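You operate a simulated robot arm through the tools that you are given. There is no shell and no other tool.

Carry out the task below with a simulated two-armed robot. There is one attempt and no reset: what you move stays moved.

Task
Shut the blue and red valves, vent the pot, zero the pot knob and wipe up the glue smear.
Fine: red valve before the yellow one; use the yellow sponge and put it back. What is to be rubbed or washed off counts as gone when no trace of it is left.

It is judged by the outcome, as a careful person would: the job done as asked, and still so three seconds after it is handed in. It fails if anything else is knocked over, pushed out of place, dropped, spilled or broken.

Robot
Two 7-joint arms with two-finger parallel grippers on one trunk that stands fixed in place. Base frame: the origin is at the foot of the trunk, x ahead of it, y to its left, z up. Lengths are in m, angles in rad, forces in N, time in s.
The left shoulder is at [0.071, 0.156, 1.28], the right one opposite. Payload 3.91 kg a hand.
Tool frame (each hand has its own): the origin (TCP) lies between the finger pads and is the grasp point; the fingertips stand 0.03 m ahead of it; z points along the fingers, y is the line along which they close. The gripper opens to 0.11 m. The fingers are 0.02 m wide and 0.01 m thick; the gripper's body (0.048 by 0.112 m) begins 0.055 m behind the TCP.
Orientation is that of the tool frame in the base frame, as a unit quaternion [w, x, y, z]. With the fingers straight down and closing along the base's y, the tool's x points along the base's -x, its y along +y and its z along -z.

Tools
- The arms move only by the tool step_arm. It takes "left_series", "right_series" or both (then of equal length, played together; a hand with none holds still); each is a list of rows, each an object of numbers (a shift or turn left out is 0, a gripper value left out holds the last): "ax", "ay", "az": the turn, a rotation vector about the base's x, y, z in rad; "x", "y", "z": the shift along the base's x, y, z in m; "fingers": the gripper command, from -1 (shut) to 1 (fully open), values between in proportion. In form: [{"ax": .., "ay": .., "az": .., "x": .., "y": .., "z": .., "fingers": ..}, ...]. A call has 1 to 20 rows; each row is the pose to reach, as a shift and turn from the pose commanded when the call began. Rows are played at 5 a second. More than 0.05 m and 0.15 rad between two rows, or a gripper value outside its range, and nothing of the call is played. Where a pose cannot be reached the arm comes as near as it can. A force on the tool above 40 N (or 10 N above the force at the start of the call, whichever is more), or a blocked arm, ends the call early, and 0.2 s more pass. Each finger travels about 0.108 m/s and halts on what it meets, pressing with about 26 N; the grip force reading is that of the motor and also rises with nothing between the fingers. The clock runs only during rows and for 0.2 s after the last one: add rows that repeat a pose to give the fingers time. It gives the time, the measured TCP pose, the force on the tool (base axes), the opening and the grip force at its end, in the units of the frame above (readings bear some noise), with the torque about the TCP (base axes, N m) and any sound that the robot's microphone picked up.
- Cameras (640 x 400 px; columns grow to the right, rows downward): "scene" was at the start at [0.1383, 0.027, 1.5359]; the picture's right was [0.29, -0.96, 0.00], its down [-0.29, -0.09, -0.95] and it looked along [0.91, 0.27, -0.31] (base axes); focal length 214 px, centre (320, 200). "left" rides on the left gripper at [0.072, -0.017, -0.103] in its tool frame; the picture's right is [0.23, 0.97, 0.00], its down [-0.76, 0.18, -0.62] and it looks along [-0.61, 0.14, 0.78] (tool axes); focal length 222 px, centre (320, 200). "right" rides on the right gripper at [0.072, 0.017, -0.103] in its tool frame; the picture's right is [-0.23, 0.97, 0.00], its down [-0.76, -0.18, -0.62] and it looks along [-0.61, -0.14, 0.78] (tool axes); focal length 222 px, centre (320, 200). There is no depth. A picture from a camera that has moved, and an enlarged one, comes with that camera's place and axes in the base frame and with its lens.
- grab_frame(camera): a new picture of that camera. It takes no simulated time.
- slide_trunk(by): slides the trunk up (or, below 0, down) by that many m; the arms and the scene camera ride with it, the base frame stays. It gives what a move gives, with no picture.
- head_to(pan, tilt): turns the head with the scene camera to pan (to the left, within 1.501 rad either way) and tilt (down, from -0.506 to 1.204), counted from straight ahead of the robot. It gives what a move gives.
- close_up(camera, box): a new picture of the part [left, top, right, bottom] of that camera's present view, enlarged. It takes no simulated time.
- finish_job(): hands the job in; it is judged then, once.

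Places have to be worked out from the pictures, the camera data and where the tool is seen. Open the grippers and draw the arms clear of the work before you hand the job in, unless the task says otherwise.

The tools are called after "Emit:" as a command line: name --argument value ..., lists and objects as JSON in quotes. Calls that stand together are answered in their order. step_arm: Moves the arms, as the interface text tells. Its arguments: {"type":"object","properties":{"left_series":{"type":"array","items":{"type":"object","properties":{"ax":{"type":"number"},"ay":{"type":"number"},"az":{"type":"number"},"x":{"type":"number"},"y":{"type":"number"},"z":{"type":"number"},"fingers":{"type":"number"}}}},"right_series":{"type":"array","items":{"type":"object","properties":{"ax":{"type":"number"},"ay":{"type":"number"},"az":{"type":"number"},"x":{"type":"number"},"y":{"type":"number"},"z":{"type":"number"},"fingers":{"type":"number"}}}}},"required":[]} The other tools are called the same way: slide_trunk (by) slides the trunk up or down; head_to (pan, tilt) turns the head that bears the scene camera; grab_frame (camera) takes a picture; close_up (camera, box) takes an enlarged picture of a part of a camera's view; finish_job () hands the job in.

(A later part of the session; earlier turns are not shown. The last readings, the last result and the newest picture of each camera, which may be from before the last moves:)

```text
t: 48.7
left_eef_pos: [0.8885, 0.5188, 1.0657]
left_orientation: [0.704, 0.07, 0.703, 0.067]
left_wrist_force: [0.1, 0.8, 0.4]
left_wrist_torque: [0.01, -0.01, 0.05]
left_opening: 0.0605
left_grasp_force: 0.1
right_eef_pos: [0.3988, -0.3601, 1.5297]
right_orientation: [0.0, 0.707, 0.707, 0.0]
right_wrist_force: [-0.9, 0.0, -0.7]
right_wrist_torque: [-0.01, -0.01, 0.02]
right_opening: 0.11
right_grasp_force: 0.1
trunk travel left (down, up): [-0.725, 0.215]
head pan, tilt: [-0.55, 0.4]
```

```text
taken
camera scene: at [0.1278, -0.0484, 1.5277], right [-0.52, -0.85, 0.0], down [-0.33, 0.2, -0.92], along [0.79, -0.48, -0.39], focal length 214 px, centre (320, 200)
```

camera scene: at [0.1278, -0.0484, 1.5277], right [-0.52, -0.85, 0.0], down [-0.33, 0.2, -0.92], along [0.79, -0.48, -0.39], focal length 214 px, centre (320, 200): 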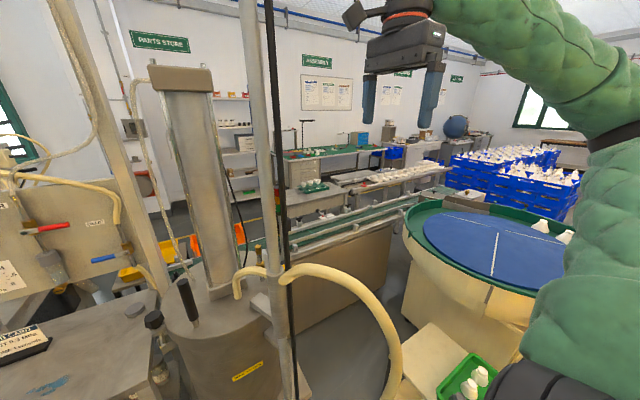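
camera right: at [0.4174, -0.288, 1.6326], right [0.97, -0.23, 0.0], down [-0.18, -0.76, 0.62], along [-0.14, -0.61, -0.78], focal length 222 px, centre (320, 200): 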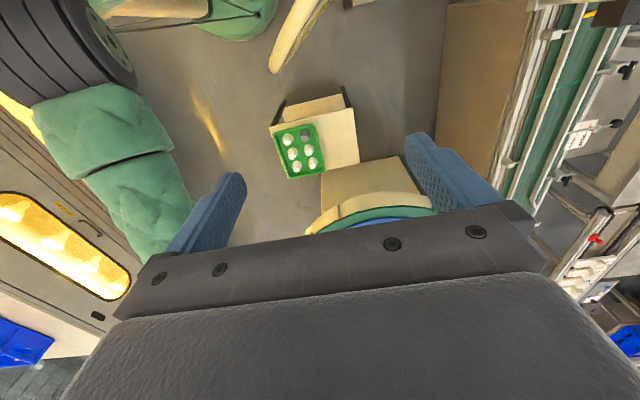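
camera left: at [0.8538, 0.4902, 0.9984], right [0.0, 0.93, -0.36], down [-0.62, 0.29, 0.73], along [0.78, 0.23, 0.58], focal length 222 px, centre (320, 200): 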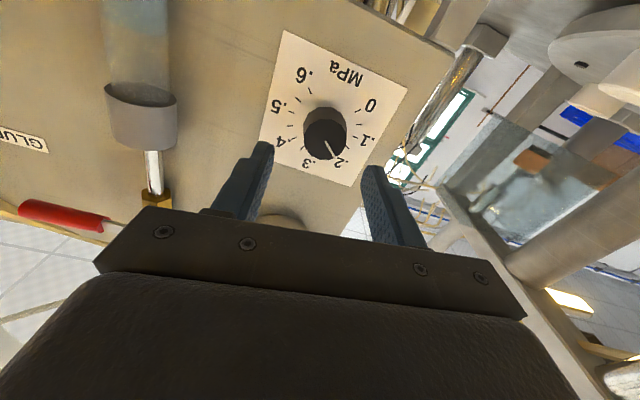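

Row 6 was slightly over the per-row limit, so nothing moved. I'll resend with smaller steps.

Emit:
step_arm --right_series '[{"x": 0.035, "z": 0.0, "ax": 0.1, "fingers": 0.0}, {"x": 0.07, "z": -0.005, "ax": 0.2}, {"x": 0.105, "z": -0.015, "ax": 0.3}, {"x": 0.14, "z": -0.03, "ax": 0.4}, {"x": 0.175, "z": -0.05, "ax": 0.5}, {"x": 0.205, "z": -0.08, "ax": 0.6}, {"x": 0.235, "z": -0.11, "ax": 0.7}, {"x": 0.26, "z": -0.145, "ax": 0.785}, {"x": 0.271, "z": -0.185, "ax": 0.785}, {"x": 0.271, "z": -0.225, "ax": 0.785}, {"x": 0.271, "z": -0.23, "ax": 0.785}]'

Emit:
grab_frame --camera "right"

Emit:
grab_frame --camera "scene"

```text
t: 51.1
left_eef_pos: [0.8883, 0.5194, 1.0651]
left_orientation: [0.704, 0.07, 0.703, 0.068]
left_wrist_force: [0.1, -0.4, 0.5]
left_wrist_torque: [-0.02, 0.01, -0.02]
left_opening: 0.0606
left_grasp_force: 0.1
right_eef_pos: [0.6696, -0.3604, 1.2998]
right_orientation: [-0.269, 0.654, 0.654, 0.27]
right_wrist_force: [0.4, 0.2, 0.4]
right_wrist_torque: [0.03, 0.02, -0.03]
right_opening: 0.055
right_grasp_force: 0.0
trunk travel left (down, up): [-0.725, 0.215]
head pan, tilt: [-0.55, 0.4]
```

```text
taken
camera right: at [0.6871, -0.3831, 1.4244], right [0.97, -0.16, -0.16], down [-0.18, -0.98, -0.1], along [-0.14, 0.12, -0.98], focal length 222 px, centre (320, 200)
```

right: 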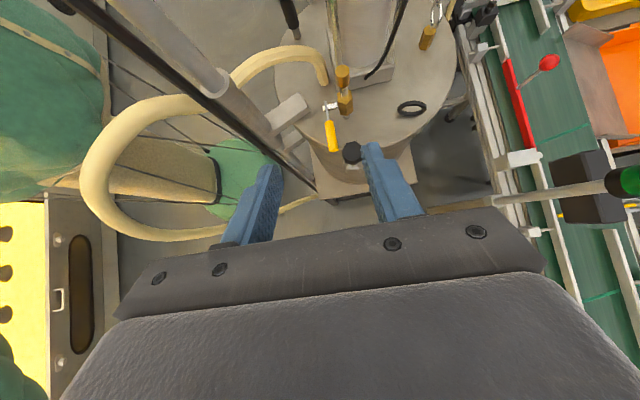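

```text
taken
camera scene: at [0.128, -0.048, 1.5277], right [-0.52, -0.85, 0.0], down [-0.33, 0.2, -0.92], along [0.79, -0.48, -0.39], focal length 214 px, centre (320, 200)
```

scene: 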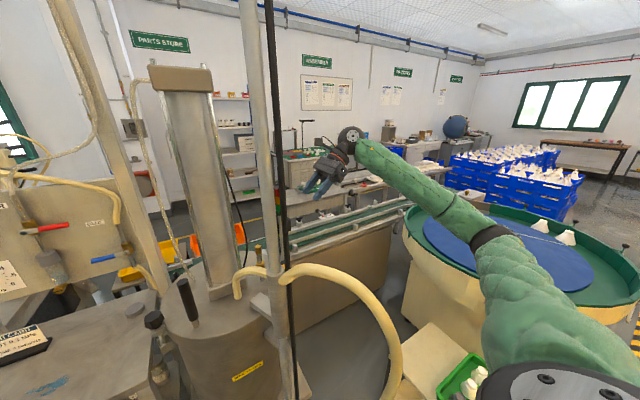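

The right camera now looks straight down on the valve and lever. I'll zoom in to measure them.

Emit:
close_up --camera "right" --box '[270, 40, 430, 180]'

Emit:
close_up --camera "right" --box '[250, 0, 470, 130]'

```text
2.86 times, centred on (350, 110) of right
camera zoom: at [0.6871, -0.3831, 1.4244], right [0.97, -0.16, -0.16], down [-0.18, -0.98, -0.1], along [-0.14, 0.12, -0.98], focal length 635 px, centre (234, 457)
```

zoom: 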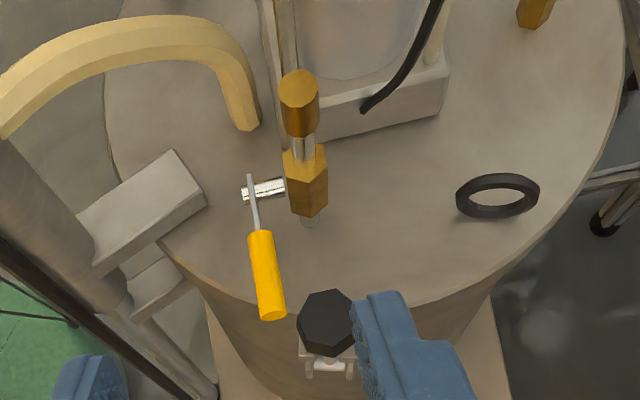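

```text
2.91 times, centred on (360, 65) of right
camera zoom: at [0.6871, -0.3831, 1.4244], right [0.97, -0.16, -0.16], down [-0.18, -0.98, -0.1], along [-0.14, 0.12, -0.98], focal length 646 px, centre (204, 593)
```

zoom: 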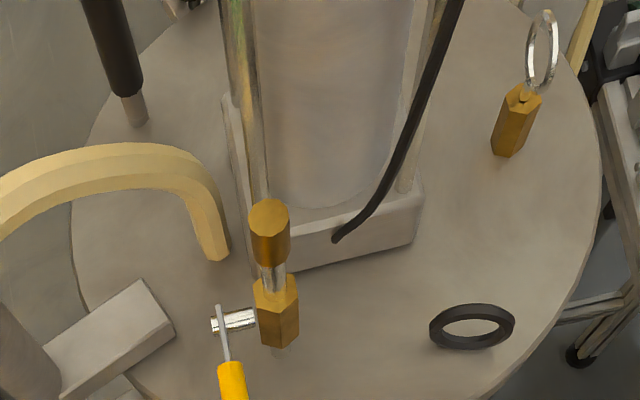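

Measured: lever pivot ≈(x 0.668, y −0.176, z 1.057), grip along −y to y≈−0.258, hex body at x 0.688–0.714, and a black clamp knob below at (0.702,−0.259, top z≈1.035). I'll move to a pre-approach point 10 cm back along the 45° tool axis.

Emit:
step_arm --right_series '[{"y": 0.01, "z": -0.04}, {"y": 0.02, "z": -0.08}, {"y": 0.03, "z": -0.12}, {"y": 0.043, "z": -0.1615}, {"y": 0.043, "z": -0.1615}]'

Emit:
grab_frame --camera "right"

Emit:
close_up --camera "scene" --box '[180, 130, 420, 320]'

```text
t: 52.3
left_eef_pos: [0.8886, 0.5189, 1.0655]
left_orientation: [0.704, 0.07, 0.703, 0.068]
left_wrist_force: [0.3, 0.0, 0.7]
left_wrist_torque: [0.03, -0.01, -0.01]
left_opening: 0.0602
left_grasp_force: 0.1
right_eef_pos: [0.67, -0.3166, 1.1391]
right_orientation: [-0.27, 0.653, 0.653, 0.271]
right_wrist_force: [-0.2, -0.2, -0.5]
right_wrist_torque: [-0.02, 0.0, -0.01]
right_opening: 0.0552
right_grasp_force: 0.0
trunk travel left (down, up): [-0.725, 0.215]
head pan, tilt: [-0.55, 0.4]
```

```text
taken
camera right: at [0.6877, -0.3406, 1.2633], right [0.97, -0.16, -0.16], down [-0.18, -0.98, -0.1], along [-0.14, 0.12, -0.98], focal length 222 px, centre (320, 200)
```

right: 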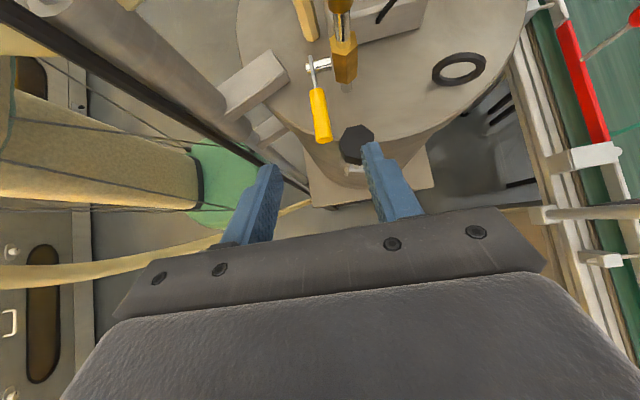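

```text
2.11 times, centred on (300, 225) of scene
camera zoom: at [0.1275, -0.0482, 1.5277], right [-0.52, -0.85, 0.0], down [-0.33, 0.2, -0.92], along [0.79, -0.48, -0.39], focal length 452 px, centre (362, 147)
```

zoom: 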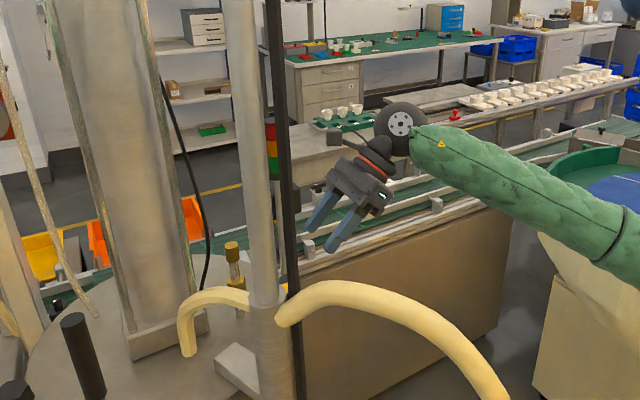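

The approach is clear. I'll zoom again from here to refine the lever position.

Emit:
close_up --camera "right" --box '[260, 20, 420, 200]'

```text
2.22 times, centred on (340, 110) of right
camera zoom: at [0.6877, -0.3406, 1.2633], right [0.97, -0.16, -0.16], down [-0.18, -0.98, -0.1], along [-0.14, 0.12, -0.98], focal length 494 px, centre (276, 400)
```

zoom: 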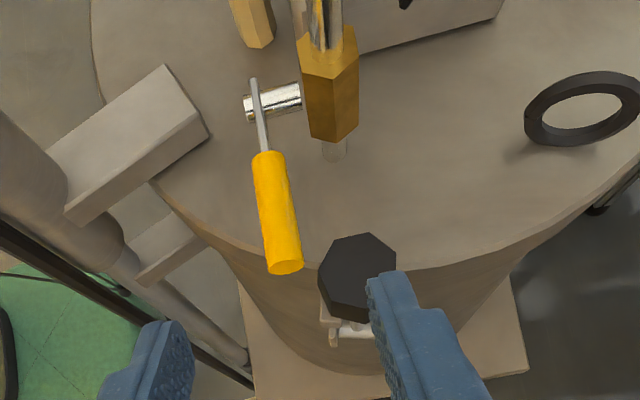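

Lever x confirmed at ≈0.670. I'll slide in along the tool axis so the fingers straddle the grip, then inspect before pinching.

Emit:
step_arm --right_series '[{"y": 0.02, "z": -0.02}, {"y": 0.04, "z": -0.04}, {"y": 0.058, "z": -0.058}, {"y": 0.0705, "z": -0.071}, {"y": 0.0705, "z": -0.071}]'

Emit:
close_up --camera "right" --box '[220, 20, 440, 240]'

Emit:
close_up --camera "scene" --box '[230, 190, 330, 270]'

```text
t: 53.5
left_eef_pos: [0.8888, 0.5182, 1.0664]
left_orientation: [0.704, 0.07, 0.703, 0.068]
left_wrist_force: [0.4, 0.6, -0.6]
left_wrist_torque: [-0.02, 0.01, 0.01]
left_opening: 0.0605
left_grasp_force: 0.1
right_eef_pos: [0.6707, -0.2455, 1.0682]
right_orientation: [-0.271, 0.653, 0.653, 0.271]
right_wrist_force: [0.0, -0.8, -0.3]
right_wrist_torque: [0.0, 0.02, 0.01]
right_opening: 0.0551
right_grasp_force: 0.1
trunk travel left (down, up): [-0.725, 0.215]
head pan, tilt: [-0.55, 0.4]
```

```text
1.82 times, centred on (330, 130) of right
camera zoom: at [0.6883, -0.2674, 1.1929], right [0.97, -0.16, -0.16], down [-0.18, -0.98, -0.1], along [-0.14, 0.12, -0.98], focal length 404 px, centre (302, 327)
```

zoom: 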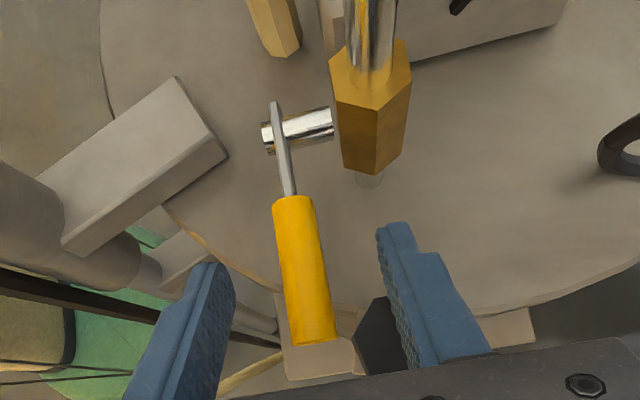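

```text
5.00 times, centred on (280, 230) of scene
camera zoom: at [0.1277, -0.0486, 1.5277], right [-0.52, -0.85, 0.0], down [-0.33, 0.2, -0.92], along [0.79, -0.48, -0.39], focal length 1072 px, centre (520, 50)
```

zoom: 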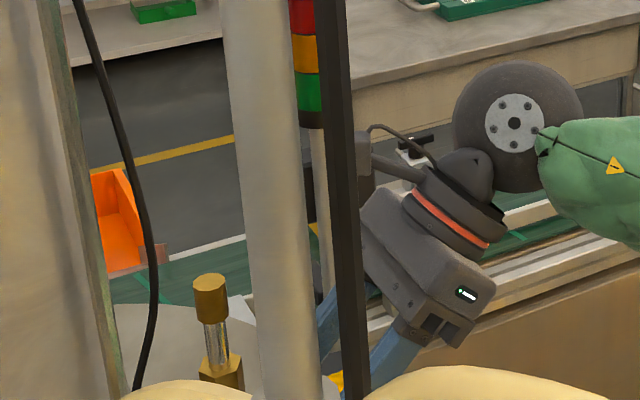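

The grip sits centred between the fingers. I'll pinch it.

Emit:
step_arm --right_series '[{"fingers": -0.5}, {"fingers": -0.7}, {"fingers": -1}, {"fingers": -1}]'

Emit:
close_up --camera "right" --box '[220, 20, 440, 240]'

```text
t: 54.5
left_eef_pos: [0.8881, 0.5191, 1.0649]
left_orientation: [0.704, 0.07, 0.703, 0.067]
left_wrist_force: [0.0, 1.0, 0.1]
left_wrist_torque: [0.0, 0.03, 0.0]
left_opening: 0.0604
left_grasp_force: 0.0
right_eef_pos: [0.6704, -0.2446, 1.0679]
right_orientation: [-0.271, 0.654, 0.653, 0.271]
right_wrist_force: [-1.0, 1.1, -0.5]
right_wrist_torque: [0.01, 0.03, -0.01]
right_opening: 0.0162
right_grasp_force: 44.5
trunk travel left (down, up): [-0.725, 0.215]
head pan, tilt: [-0.55, 0.4]
```

```text
1.82 times, centred on (330, 130) of right
camera zoom: at [0.6885, -0.2671, 1.1929], right [0.97, -0.16, -0.16], down [-0.18, -0.98, -0.1], along [-0.14, 0.12, -0.98], focal length 404 px, centre (302, 327)
```

zoom: 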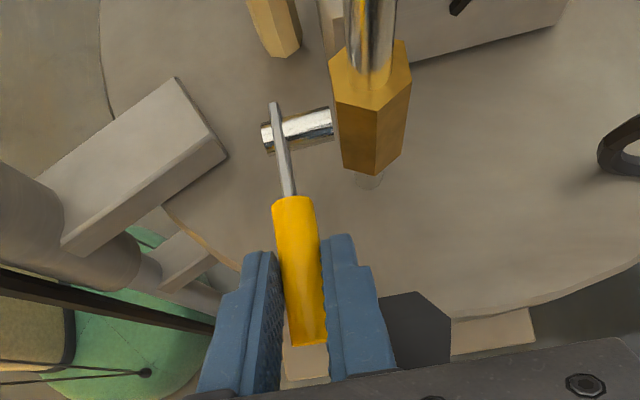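

Pinched cleanly at 16 mm. I'll lift the lever along the arc to 30° and check.

Emit:
step_arm --right_series '[{"y": 0.0009, "z": 0.0102}, {"y": 0.0036, "z": 0.0201}, {"y": 0.0079, "z": 0.0295}]'

Emit:
close_up --camera "right" --box '[220, 20, 440, 240]'

```text
t: 55.3
left_eef_pos: [0.8896, 0.5176, 1.0645]
left_orientation: [0.704, 0.07, 0.704, 0.068]
left_wrist_force: [-1.1, 0.1, -0.4]
left_wrist_torque: [0.01, 0.0, -0.01]
left_opening: 0.0604
left_grasp_force: 0.0
right_eef_pos: [0.672, -0.2391, 1.0958]
right_orientation: [-0.272, 0.653, 0.653, 0.27]
right_wrist_force: [-0.9, -11.5, -18.7]
right_wrist_torque: [-1.65, 0.06, 0.03]
right_opening: 0.0163
right_grasp_force: 45.1
trunk travel left (down, up): [-0.725, 0.215]
head pan, tilt: [-0.55, 0.4]
```

```text
1.82 times, centred on (330, 130) of right
camera zoom: at [0.6887, -0.2619, 1.2199], right [0.97, -0.16, -0.16], down [-0.18, -0.98, -0.1], along [-0.14, 0.12, -0.98], focal length 404 px, centre (302, 327)
```

zoom: 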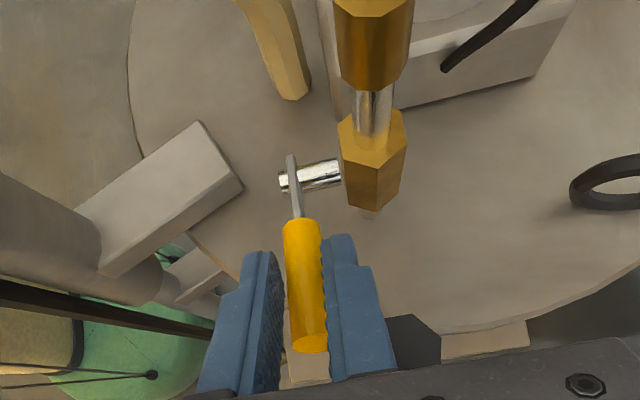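

The lever is following, but the pads' torsional hold is loading the wrist (about 1.3 N·m). I'll briefly release and re-pinch to relieve the twist, then continue in stages.

Emit:
step_arm --right_series '[{"fingers": -0.4}, {"fingers": -0.4}, {"fingers": -0.4}]'

Emit:
close_up --camera "right" --box '[220, 20, 440, 240]'

```text
t: 56.1
left_eef_pos: [0.8891, 0.5199, 1.0646]
left_orientation: [0.704, 0.07, 0.703, 0.067]
left_wrist_force: [-0.6, -0.2, -0.3]
left_wrist_torque: [0.03, -0.01, -0.01]
left_opening: 0.0603
left_grasp_force: 0.1
right_eef_pos: [0.6691, -0.237, 1.0985]
right_orientation: [-0.269, 0.654, 0.653, 0.271]
right_wrist_force: [0.2, 0.4, -0.4]
right_wrist_torque: [-0.01, -0.02, -0.01]
right_opening: 0.0329
right_grasp_force: 0.1
trunk travel left (down, up): [-0.725, 0.215]
head pan, tilt: [-0.55, 0.4]
```

```text
1.82 times, centred on (330, 130) of right
camera zoom: at [0.6874, -0.2591, 1.2216], right [0.97, -0.16, -0.16], down [-0.18, -0.98, -0.1], along [-0.14, 0.12, -0.98], focal length 404 px, centre (302, 327)
```

zoom: 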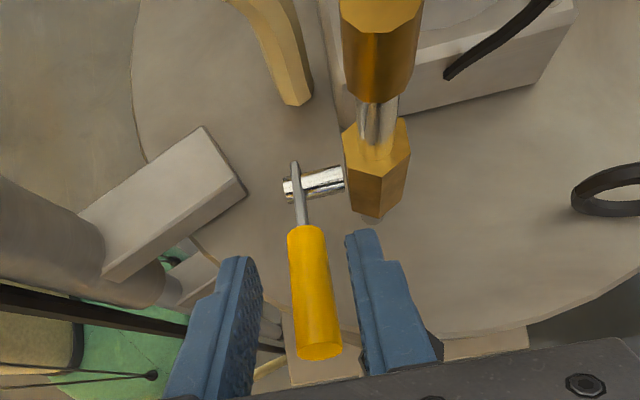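

The lever is at about 20°. To avoid twisting, I'll tilt the hand to 65° around the grip point, re-centre on the lever, and then rotate the tool along with the lever during the lift.

Emit:
step_arm --right_series '[{"y": -0.0015, "z": -0.005, "ax": 0.12}, {"y": -0.003, "z": -0.0105, "ax": 0.24}, {"y": -0.0042, "z": -0.0155, "ax": 0.35}, {"y": -0.0042, "z": -0.0155, "ax": 0.35}]'

Emit:
close_up --camera "right" --box '[220, 20, 440, 240]'

Emit:
grab_frame --camera "scene"

```text
t: 57.1
left_eef_pos: [0.888, 0.5189, 1.0645]
left_orientation: [0.704, 0.069, 0.703, 0.067]
left_wrist_force: [-0.2, 0.1, 0.0]
left_wrist_torque: [-0.02, -0.01, -0.02]
left_opening: 0.0607
left_grasp_force: 0.1
right_eef_pos: [0.6704, -0.2415, 1.0827]
right_orientation: [-0.38, 0.596, 0.596, 0.381]
right_wrist_force: [-0.2, -1.2, 0.5]
right_wrist_torque: [-0.02, 0.06, 0.0]
right_opening: 0.033
right_grasp_force: 0.1
trunk travel left (down, up): [-0.725, 0.215]
head pan, tilt: [-0.55, 0.4]
```

```text
1.82 times, centred on (330, 130) of right
camera zoom: at [0.6881, -0.3055, 1.1907], right [0.97, -0.1, -0.21], down [-0.18, -0.89, -0.43], along [-0.14, 0.45, -0.88], focal length 404 px, centre (302, 327)
```

zoom: 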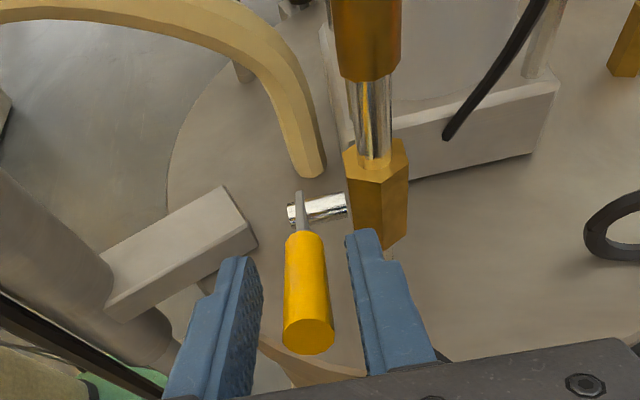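

```text
taken
camera scene: at [0.1279, -0.0481, 1.5277], right [-0.52, -0.85, 0.0], down [-0.33, 0.2, -0.92], along [0.79, -0.48, -0.39], focal length 214 px, centre (320, 200)
```

scene: 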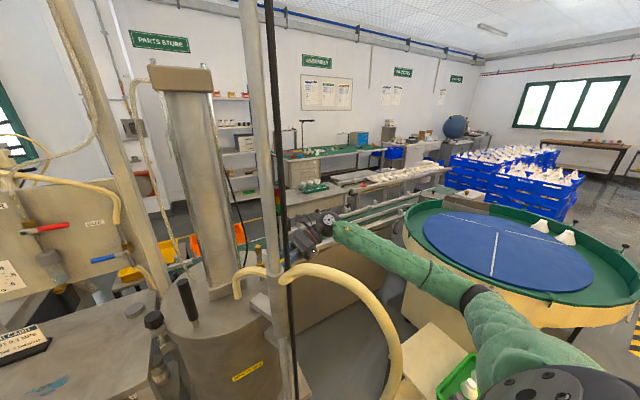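

The lever measures about 19–20°, as expected. I'll pinch and lift to about 48° with the tool rotating in step.

Emit:
step_arm --right_series '[{"fingers": -0.7}, {"fingers": -1}, {"fingers": -1}, {"y": 0.0018, "z": 0.004, "ax": -0.06}, {"y": 0.0036, "z": 0.0079, "ax": -0.122}, {"y": 0.0081, "z": 0.0152, "ax": -0.244}, {"y": 0.0135, "z": 0.022, "ax": -0.367}, {"y": 0.0197, "z": 0.0281, "ax": -0.489}, {"y": 0.0197, "z": 0.0281, "ax": -0.489}]'

Emit:
close_up --camera "right" --box '[220, 20, 440, 240]'

```text
t: 59.1
left_eef_pos: [0.8897, 0.5214, 1.0619]
left_orientation: [0.704, 0.069, 0.704, 0.068]
left_wrist_force: [-0.3, 0.3, 0.3]
left_wrist_torque: [-0.01, 0.02, 0.0]
left_opening: 0.0604
left_grasp_force: 0.1
right_eef_pos: [0.6699, -0.2212, 1.1094]
right_orientation: [-0.224, 0.671, 0.671, 0.224]
right_wrist_force: [4.1, 23.4, -7.7]
right_wrist_torque: [1.06, -0.24, -0.21]
right_opening: 0.0161
right_grasp_force: 45.2
trunk travel left (down, up): [-0.725, 0.215]
head pan, tilt: [-0.55, 0.4]
```

```text
1.82 times, centred on (330, 130) of right
camera zoom: at [0.6888, -0.225, 1.2347], right [0.97, -0.18, -0.14], down [-0.18, -0.98, 0.04], along [-0.14, -0.02, -0.99], focal length 404 px, centre (302, 327)
```

zoom: 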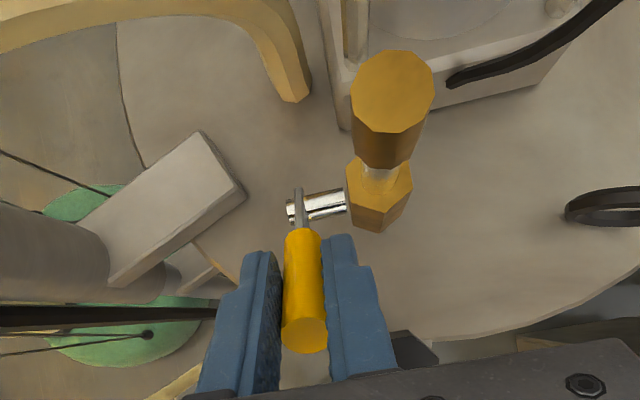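

The lever is near 48°. I'll release, rotate the tool back to 65°, and regrip for the next stage.

Emit:
step_arm --right_series '[{"fingers": -0.4}, {"fingers": -0.4}, {"y": -0.001, "z": -0.0016, "ax": 0.12, "fingers": -0.4}, {"y": -0.002, "z": -0.0032, "ax": 0.245}, {"y": -0.003, "z": -0.0048, "ax": 0.37}, {"y": -0.0039, "z": -0.0064, "ax": 0.489}, {"y": -0.0039, "z": -0.0064, "ax": 0.489}]'

Emit:
close_up --camera "right" --box '[220, 20, 440, 240]'

```text
t: 60.7
left_eef_pos: [0.8894, 0.5198, 1.0646]
left_orientation: [0.704, 0.068, 0.703, 0.068]
left_wrist_force: [0.2, -0.1, 0.6]
left_wrist_torque: [0.04, 0.02, -0.01]
left_opening: 0.0606
left_grasp_force: 0.0
right_eef_pos: [0.6708, -0.2275, 1.103]
right_orientation: [-0.38, 0.596, 0.596, 0.381]
right_wrist_force: [0.7, -0.8, 0.5]
right_wrist_torque: [-0.03, 0.0, 0.03]
right_opening: 0.0332
right_grasp_force: 0.0
trunk travel left (down, up): [-0.725, 0.215]
head pan, tilt: [-0.55, 0.4]
```

```text
1.82 times, centred on (330, 130) of right
camera zoom: at [0.6878, -0.2908, 1.2121], right [0.97, -0.1, -0.21], down [-0.18, -0.89, -0.43], along [-0.14, 0.45, -0.88], focal length 404 px, centre (302, 327)
```

zoom: 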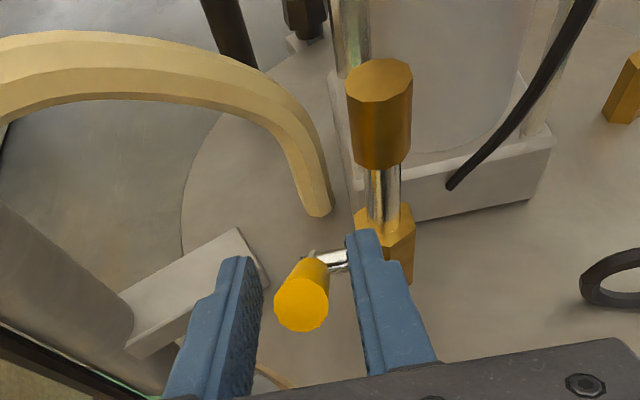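

The lever is at about 46° and the residual force suggests the pivot is slightly lower (z≈1.0526). I'll use that corrected centre, pinch, and rotate another 30°.

Emit:
step_arm --right_series '[{"fingers": -0.7}, {"fingers": -1}, {"fingers": -1}, {"y": 0.0032, "z": 0.003, "ax": -0.06}, {"y": 0.0065, "z": 0.0058, "ax": -0.122}, {"y": 0.0147, "z": 0.0115, "ax": -0.262}, {"y": 0.0226, "z": 0.0154, "ax": -0.384}, {"y": 0.032, "z": 0.0188, "ax": -0.524}, {"y": 0.032, "z": 0.0188, "ax": -0.524}]'

Emit:
close_up --camera "right" --box '[220, 20, 440, 240]'

Emit:
close_up --camera "scene" --box '[200, 170, 360, 290]'

```text
t: 62.7
left_eef_pos: [0.8886, 0.5196, 1.0643]
left_orientation: [0.704, 0.069, 0.704, 0.069]
left_wrist_force: [-0.1, 0.2, 0.6]
left_wrist_torque: [0.0, 0.02, -0.02]
left_opening: 0.0603
left_grasp_force: 0.0
right_eef_pos: [0.6709, -0.1944, 1.1222]
right_orientation: [-0.212, 0.675, 0.675, 0.211]
right_wrist_force: [14.0, -0.2, 9.1]
right_wrist_torque: [0.12, -0.25, -0.13]
right_opening: 0.0168
right_grasp_force: 44.5
trunk travel left (down, up): [-0.725, 0.215]
head pan, tilt: [-0.55, 0.4]
```

```text
1.82 times, centred on (330, 130) of right
camera zoom: at [0.6885, -0.1949, 1.2482], right [0.97, -0.19, -0.13], down [-0.18, -0.98, 0.07], along [-0.14, -0.05, -0.99], focal length 404 px, centre (302, 327)
```

zoom: 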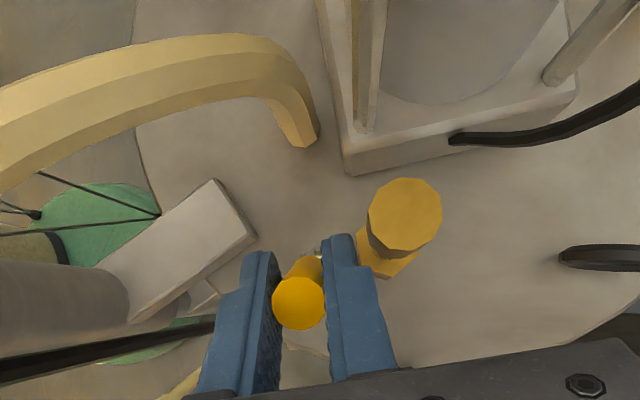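

```text
3.33 times, centred on (280, 230) of scene
camera zoom: at [0.1291, -0.0484, 1.5276], right [-0.52, -0.85, 0.0], down [-0.33, 0.2, -0.92], along [0.79, -0.48, -0.39], focal length 715 px, centre (453, 100)
```

zoom: 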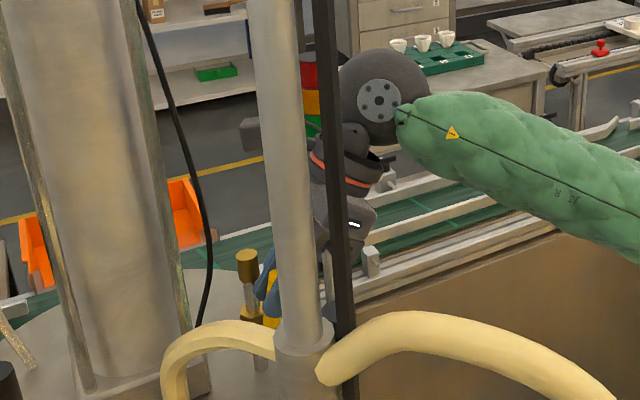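

The lever is at about 78°. I'll release with a small opening, back out along the tool axis, then close the fingers and finish by pushing from the right side.

Emit:
step_arm --right_series '[{"fingers": -0.55}, {"fingers": -0.55}, {"y": -0.012, "z": 0.016}, {"y": -0.029, "z": 0.041}, {"y": -0.046, "z": 0.066}, {"y": -0.06, "z": 0.066, "ax": 0.13, "fingers": -1}, {"y": -0.07, "z": 0.056, "ax": 0.26}, {"y": -0.08, "z": 0.046, "ax": 0.39}, {"y": -0.08, "z": 0.036, "ax": 0.52}, {"y": -0.08, "z": 0.026, "ax": 0.52}, {"y": -0.08, "z": 0.016, "ax": 0.52}]'

Emit:
close_up --camera "right" --box '[220, 20, 440, 240]'

Emit:
close_up --camera "scene" --box '[200, 170, 360, 290]'

```text
t: 65.1
left_eef_pos: [0.8893, 0.5179, 1.0652]
left_orientation: [0.704, 0.07, 0.703, 0.068]
left_wrist_force: [-0.5, 0.8, -0.2]
left_wrist_torque: [-0.02, 0.01, 0.0]
left_opening: 0.0606
left_grasp_force: 0.1
right_eef_pos: [0.6698, -0.277, 1.1378]
right_orientation: [-0.379, 0.596, 0.598, 0.379]
right_wrist_force: [-0.2, -0.6, 0.5]
right_wrist_torque: [0.01, -0.02, -0.03]
right_opening: 0.0002
right_grasp_force: 25.7
trunk travel left (down, up): [-0.725, 0.215]
head pan, tilt: [-0.55, 0.4]
```

```text
1.82 times, centred on (330, 130) of right
camera zoom: at [0.6874, -0.3392, 1.2473], right [0.97, -0.1, -0.2], down [-0.18, -0.89, -0.42], along [-0.14, 0.45, -0.88], focal length 404 px, centre (302, 327)
```

zoom: 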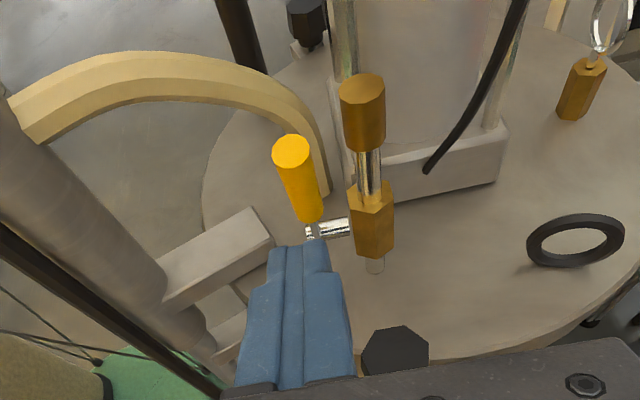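

```text
3.33 times, centred on (280, 230) of scene
camera zoom: at [0.1281, -0.0488, 1.5277], right [-0.52, -0.85, 0.0], down [-0.33, 0.2, -0.92], along [0.79, -0.48, -0.39], focal length 715 px, centre (453, 100)
```

zoom: 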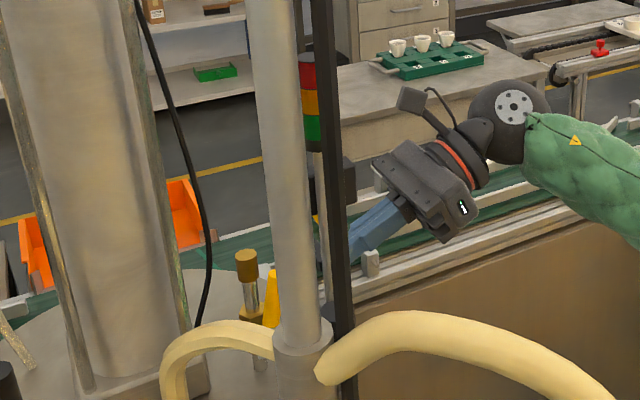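

The lever stands at about 74°. I'll lower the closed fingertips to grip mid-height and push it in +y toward vertical.

Emit:
step_arm --right_series '[{"y": 0.005, "z": -0.008}, {"y": 0.02, "z": -0.013}, {"y": 0.04, "z": -0.013}, {"y": 0.047, "z": -0.013}, {"y": 0.052, "z": -0.013}, {"y": 0.057, "z": -0.013}, {"y": 0.061, "z": -0.013}, {"y": 0.064, "z": -0.013}, {"y": 0.064, "z": -0.013}]'

Emit:
close_up --camera "right" --box '[220, 20, 440, 240]'

Emit:
close_up --camera "scene" --box '[240, 210, 300, 270]'

```text
t: 67.1
left_eef_pos: [0.8883, 0.5172, 1.0661]
left_orientation: [0.704, 0.07, 0.703, 0.069]
left_wrist_force: [-0.7, 0.3, 0.2]
left_wrist_torque: [0.01, 0.0, 0.05]
left_opening: 0.0605
left_grasp_force: 0.1
right_eef_pos: [0.6709, -0.214, 1.1243]
right_orientation: [-0.379, 0.597, 0.596, 0.38]
right_wrist_force: [4.2, -21.6, 5.3]
right_wrist_torque: [0.07, 0.07, -0.12]
right_opening: 0.0
right_grasp_force: 26.3
trunk travel left (down, up): [-0.725, 0.215]
head pan, tilt: [-0.55, 0.4]
```

```text
1.82 times, centred on (330, 130) of right
camera zoom: at [0.6878, -0.2773, 1.2335], right [0.97, -0.1, -0.2], down [-0.18, -0.89, -0.42], along [-0.14, 0.45, -0.88], focal length 404 px, centre (302, 327)
```

zoom: 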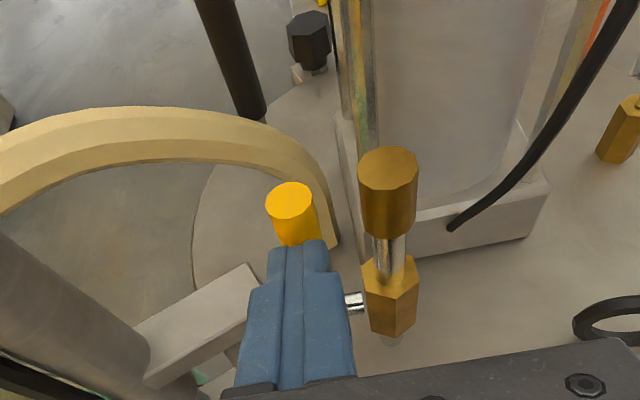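

```text
6.67 times, centred on (270, 240) of scene
camera zoom: at [0.1281, -0.051, 1.5276], right [-0.52, -0.85, 0.0], down [-0.33, 0.21, -0.92], along [0.78, -0.48, -0.39], focal length 1430 px, centre (653, -67)
```

zoom: 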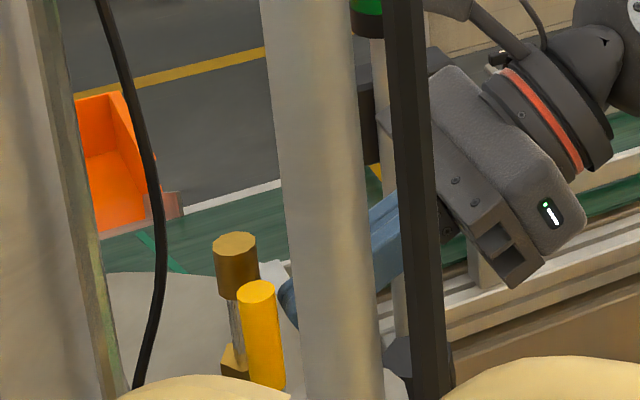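

A 22 N stop force and the geometry (≈88–90°) show the lever is vertical, so the vent is open. I'll back off the right hand and check the gauge and the valve.

Emit:
step_arm --right_series '[{"y": -0.01}, {"y": -0.04}, {"y": -0.08}, {"y": -0.11, "z": 0.03}, {"y": -0.13, "z": 0.07}, {"y": -0.14, "z": 0.115}, {"y": -0.14, "z": 0.16}, {"y": -0.14, "z": 0.2}]'

Emit:
grab_frame --camera "right"

Emit:
close_up --camera "scene" --box '[220, 200, 320, 280]'

Emit:
head_to --pan 0.3 --tilt 0.5

Emit:
close_up --camera "scene" --box '[230, 110, 350, 210]'

```text
t: 68.9
left_eef_pos: [0.8885, 0.5184, 1.0641]
left_orientation: [0.704, 0.07, 0.703, 0.067]
left_wrist_force: [0.1, 0.1, -0.1]
left_wrist_torque: [-0.01, 0.01, 0.03]
left_opening: 0.0605
left_grasp_force: 0.0
right_eef_pos: [0.6687, -0.3499, 1.3241]
right_orientation: [-0.379, 0.597, 0.597, 0.378]
right_wrist_force: [-0.2, 0.3, 0.0]
right_wrist_torque: [-0.02, -0.01, -0.04]
right_opening: 0.0
right_grasp_force: 26.1
trunk travel left (down, up): [-0.725, 0.215]
head pan, tilt: [-0.55, 0.4]
```

```text
taken
camera right: at [0.6877, -0.4127, 1.4331], right [0.97, -0.1, -0.21], down [-0.18, -0.89, -0.42], along [-0.14, 0.45, -0.88], focal length 222 px, centre (320, 200)
```

right: 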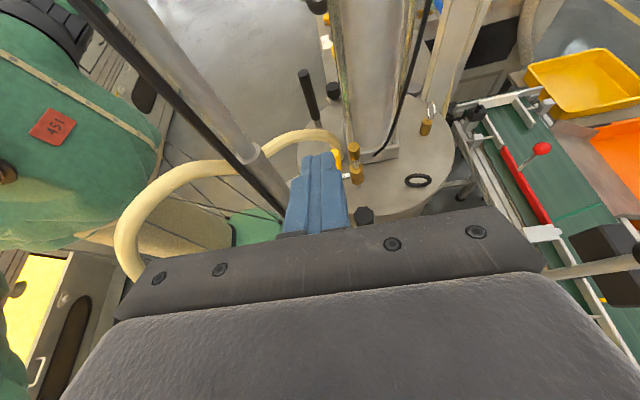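

```text
5.00 times, centred on (270, 240) of scene
camera zoom: at [0.128, -0.048, 1.5276], right [-0.52, -0.85, 0.0], down [-0.33, 0.2, -0.92], along [0.79, -0.48, -0.39], focal length 1072 px, centre (570, 0)
```

zoom: 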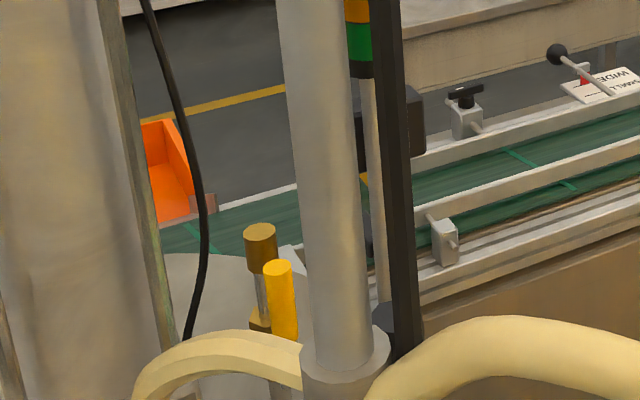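

```text
t: 70.1
left_eef_pos: [0.8884, 0.5193, 1.0656]
left_orientation: [0.704, 0.071, 0.703, 0.068]
left_wrist_force: [-0.1, 0.7, 0.8]
left_wrist_torque: [0.03, -0.01, 0.0]
left_opening: 0.0603
left_grasp_force: 0.1
right_eef_pos: [0.6696, -0.3497, 1.3227]
right_orientation: [-0.379, 0.597, 0.597, 0.379]
right_wrist_force: [-0.3, -0.8, 0.7]
right_wrist_torque: [-0.02, -0.02, 0.01]
right_opening: 0.0
right_grasp_force: 26.0
trunk travel left (down, up): [-0.725, 0.215]
head pan, tilt: [0.3, 0.499]
```

```text
4.00 times, centred on (290, 160) of scene
camera zoom: at [0.136, 0.0268, 1.5185], right [0.29, -0.96, 0.0], down [-0.46, -0.14, -0.88], along [0.84, 0.26, -0.48], focal length 858 px, centre (440, 360)
```

zoom: 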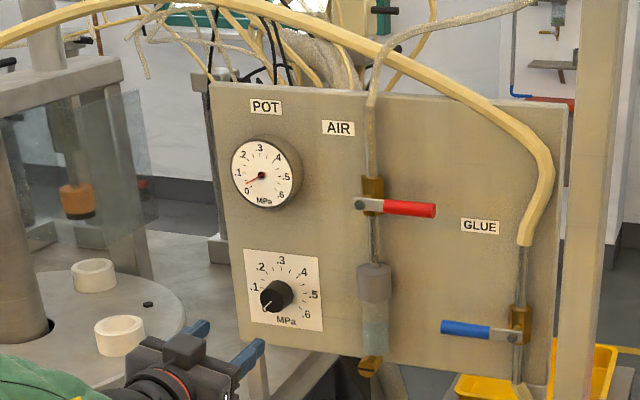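

The POT gauge is falling toward 0, so the vent works, and the knob and levers hold. Next is the sponge: I'll retract the left hand from the panel and un-roll it.

Emit:
step_arm --left_series '[{"x": -0.04, "z": 0.01, "ax": -0.05}, {"x": -0.08, "z": 0.03, "ax": -0.1}, {"x": -0.11, "z": 0.06, "ax": -0.15}, {"x": -0.14, "z": 0.09, "ax": -0.198}, {"x": -0.16, "z": 0.12, "ax": -0.198}, {"x": -0.16, "z": 0.135, "ax": -0.198}]'

Emit:
step_arm --left_series '[{"ay": 0.14, "fingers": 1}, {"ay": 0.28}, {"ay": 0.42}, {"ay": 0.56, "z": 0.01}, {"ay": 0.7, "z": 0.02}, {"ay": 0.84, "z": 0.02}, {"ay": 0.98, "z": 0.02, "x": -0.01}, {"ay": 1.12, "z": 0.02, "x": -0.02}, {"ay": 1.26, "z": 0.02, "x": -0.02}, {"ay": 1.4, "z": 0.02, "x": -0.02}, {"ay": 1.54, "z": 0.02, "x": -0.02}, {"ay": 1.5708, "z": 0.02, "x": -0.02}, {"ay": 1.5708, "z": 0.02, "x": -0.02}]'

Emit:
grab_frame --camera "left"

Emit:
grab_frame --camera "scene"

```text
t: 71.5
left_eef_pos: [0.7274, 0.5193, 1.2012]
left_orientation: [0.708, -0.001, 0.707, -0.002]
left_wrist_force: [-0.1, 0.0, -0.3]
left_wrist_torque: [0.0, 0.01, 0.0]
left_opening: 0.0604
left_grasp_force: 0.0
right_eef_pos: [0.6707, -0.3509, 1.323]
right_orientation: [-0.379, 0.597, 0.597, 0.379]
right_wrist_force: [0.2, -0.3, 0.0]
right_wrist_torque: [0.0, -0.01, 0.03]
right_opening: 0.0
right_grasp_force: 25.7
trunk travel left (down, up): [-0.725, 0.215]
head pan, tilt: [0.3, 0.499]
```

```text
t: 74.3
left_eef_pos: [0.7077, 0.5201, 1.2201]
left_orientation: [0.0, -0.001, 1.0, -0.002]
left_wrist_force: [-0.5, -0.5, -0.1]
left_wrist_torque: [0.0, 0.02, 0.01]
left_opening: 0.1101
left_grasp_force: 0.0
right_eef_pos: [0.6699, -0.3494, 1.3235]
right_orientation: [-0.379, 0.597, 0.597, 0.379]
right_wrist_force: [0.0, 0.3, -0.2]
right_wrist_torque: [0.01, 0.02, 0.0]
right_opening: 0.0
right_grasp_force: 25.7
trunk travel left (down, up): [-0.725, 0.215]
head pan, tilt: [0.3, 0.499]
```

```text
taken
camera left: at [0.6352, 0.5031, 1.3227], right [-0.23, 0.97, 0.0], down [0.76, 0.18, 0.62], along [0.61, 0.14, -0.78], focal length 222 px, centre (320, 200)
```

left: 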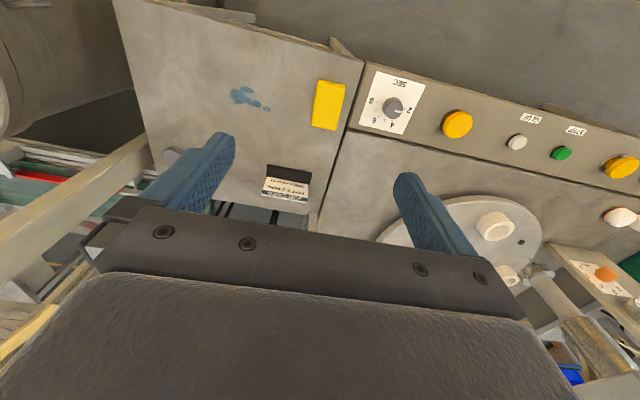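

```text
taken
camera scene: at [0.1358, 0.0269, 1.5185], right [0.3, -0.96, 0.0], down [-0.46, -0.14, -0.88], along [0.84, 0.26, -0.48], focal length 214 px, centre (320, 200)
```

scene: 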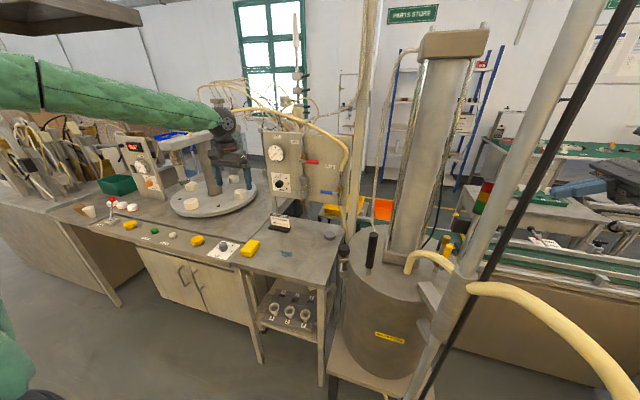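

The left hand points straight down again. I'll zoom in on the sponge, smear and nearby items to measure them.

Emit:
close_up --camera "left" --box '[210, 60, 420, 210]'

Emit:
close_up --camera "scene" --box '[210, 200, 350, 290]'

```text
2.67 times, centred on (315, 135) of left
camera zoom: at [0.6352, 0.5031, 1.3227], right [-0.23, 0.97, 0.0], down [0.76, 0.18, 0.62], along [0.61, 0.14, -0.78], focal length 592 px, centre (333, 373)
```

zoom: 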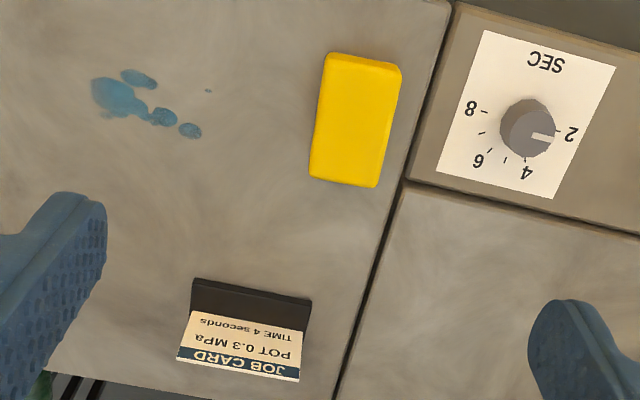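

```text
4.44 times, centred on (280, 245) of scene
camera zoom: at [0.1358, 0.0269, 1.5185], right [0.3, -0.96, 0.0], down [-0.46, -0.14, -0.88], along [0.84, 0.26, -0.48], focal length 953 px, centre (498, 0)
```

zoom: 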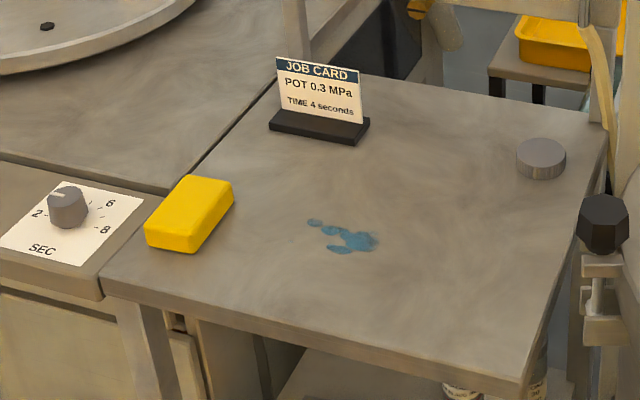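

Bench height is ≈0.850, and the sponge spans x 0.718–0.800, y ≈0.523–0.573 (yaw ≈+0.06) with its top near 0.875. The smear spans x 0.762–0.805, y 0.352–0.44, including a tiny dot at (0.765,0.439). I'll descend above the sponge.

Emit:
step_arm --left_series '[{"x": 0.01, "y": 0.005, "z": -0.045, "az": 0.01}, {"x": 0.02, "y": 0.01, "z": -0.09, "az": 0.02}, {"x": 0.03, "y": 0.016, "z": -0.135, "az": 0.03}, {"x": 0.04, "y": 0.022, "z": -0.18, "az": 0.04}, {"x": 0.048, "y": 0.026, "z": -0.22, "az": 0.05}, {"x": 0.0515, "y": 0.0285, "z": -0.25, "az": 0.06}, {"x": 0.0515, "y": 0.0285, "z": -0.25, "az": 0.06}]'

Emit:
grab_frame --camera "left"

Emit:
close_up --camera "scene" --box '[200, 190, 340, 280]'

```text
t: 75.9
left_eef_pos: [0.7591, 0.547, 0.9707]
left_orientation: [0.001, -0.032, 0.999, -0.001]
left_wrist_force: [-0.4, -0.3, -0.7]
left_wrist_torque: [0.02, -0.03, 0.02]
left_opening: 0.1101
left_grasp_force: 0.0
right_eef_pos: [0.6694, -0.3495, 1.3228]
right_orientation: [-0.379, 0.596, 0.598, 0.379]
right_wrist_force: [-0.2, -0.7, 0.2]
right_wrist_torque: [0.0, -0.02, 0.0]
right_opening: 0.0002
right_grasp_force: 26.5
trunk travel left (down, up): [-0.725, 0.215]
head pan, tilt: [0.3, 0.499]
```

```text
taken
camera left: at [0.6877, 0.5256, 1.0727], right [-0.29, 0.96, 0.0], down [0.75, 0.23, 0.62], along [0.6, 0.18, -0.78], focal length 222 px, centre (320, 200)
```

left: 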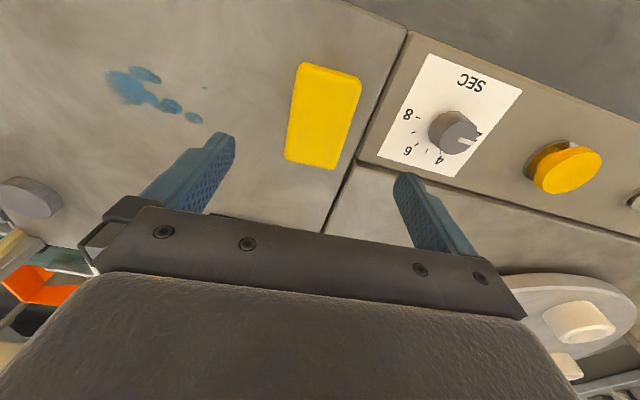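

```text
4.44 times, centred on (270, 235) of scene
camera zoom: at [0.1354, 0.0267, 1.5186], right [0.3, -0.96, 0.0], down [-0.46, -0.14, -0.88], along [0.84, 0.26, -0.48], focal length 953 px, centre (542, 44)
```

zoom: 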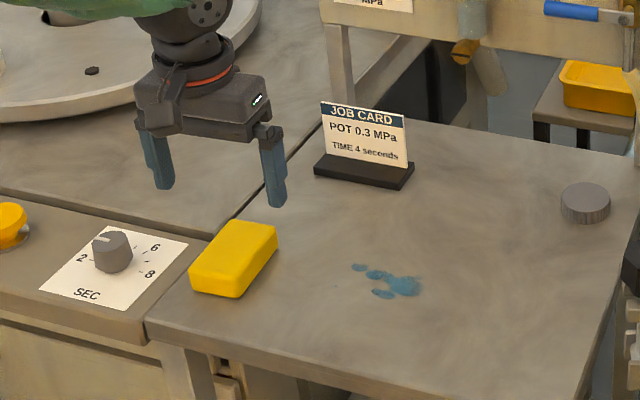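

I'll zoom in on the sponge and smear from this height for final alignment.

Emit:
close_up --camera "left" --box '[260, 40, 400, 190]'

Emit:
close_up --camera "left" --box '[90, 50, 230, 140]'

```text
2.67 times, centred on (330, 115) of left
camera zoom: at [0.6877, 0.5256, 1.0727], right [-0.29, 0.96, 0.0], down [0.75, 0.23, 0.62], along [0.6, 0.18, -0.78], focal length 592 px, centre (293, 427)
```

zoom: 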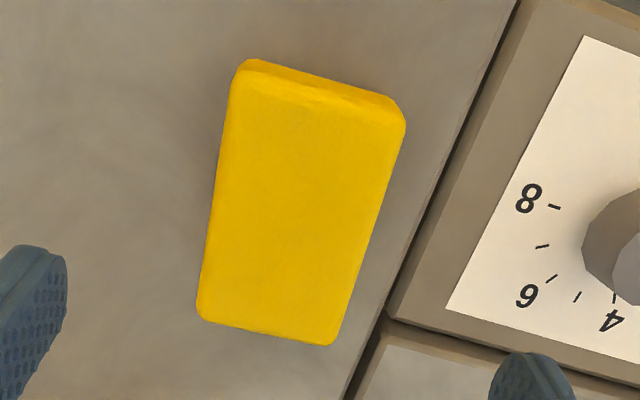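

```text
4.44 times, centred on (160, 95) of left
camera zoom: at [0.6877, 0.5256, 1.0727], right [-0.29, 0.96, 0.0], down [0.75, 0.23, 0.62], along [0.6, 0.18, -0.78], focal length 987 px, centre (1031, 667)
```

zoom: 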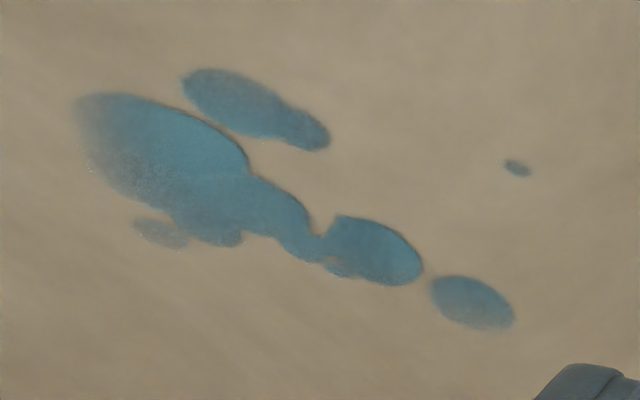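

The sponge centre computes to (0.760,0.547) with yaw 0.063, and the hand is centred over it. I'll descend so the fingertips sit about 8 mm above the bench, then close.

Emit:
step_arm --left_series '[{"z": -0.03}, {"z": -0.06}, {"z": -0.075}, {"z": -0.0825}, {"z": -0.0825}]'

Emit:
grab_frame --camera "left"

Emit:
close_up --camera "scene" --box '[220, 200, 300, 270]'

```text
t: 77.1
left_eef_pos: [0.758, 0.5477, 0.8884]
left_orientation: [0.001, -0.031, 1.0, -0.002]
left_wrist_force: [0.0, -0.2, -0.3]
left_wrist_torque: [-0.02, 0.0, 0.03]
left_opening: 0.1099
left_grasp_force: 0.1
right_eef_pos: [0.6707, -0.3501, 1.3225]
right_orientation: [-0.378, 0.597, 0.597, 0.379]
right_wrist_force: [0.0, 0.0, -0.4]
right_wrist_torque: [-0.02, 0.02, 0.0]
right_opening: 0.0001
right_grasp_force: 26.0
trunk travel left (down, up): [-0.725, 0.215]
head pan, tilt: [0.3, 0.499]
```

```text
taken
camera left: at [0.6873, 0.5265, 0.9906], right [-0.29, 0.96, 0.0], down [0.75, 0.23, 0.62], along [0.6, 0.18, -0.78], focal length 222 px, centre (320, 200)
```

left: 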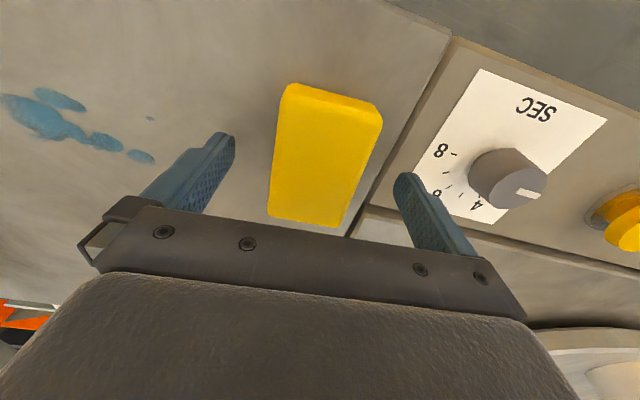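

```text
5.71 times, centred on (260, 235) of scene
camera zoom: at [0.1358, 0.0267, 1.5185], right [0.3, -0.96, 0.0], down [-0.46, -0.14, -0.88], along [0.84, 0.26, -0.48], focal length 1226 px, centre (663, 0)
```

zoom: 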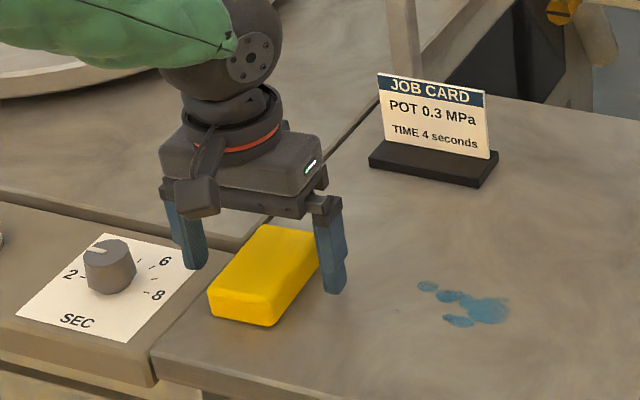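

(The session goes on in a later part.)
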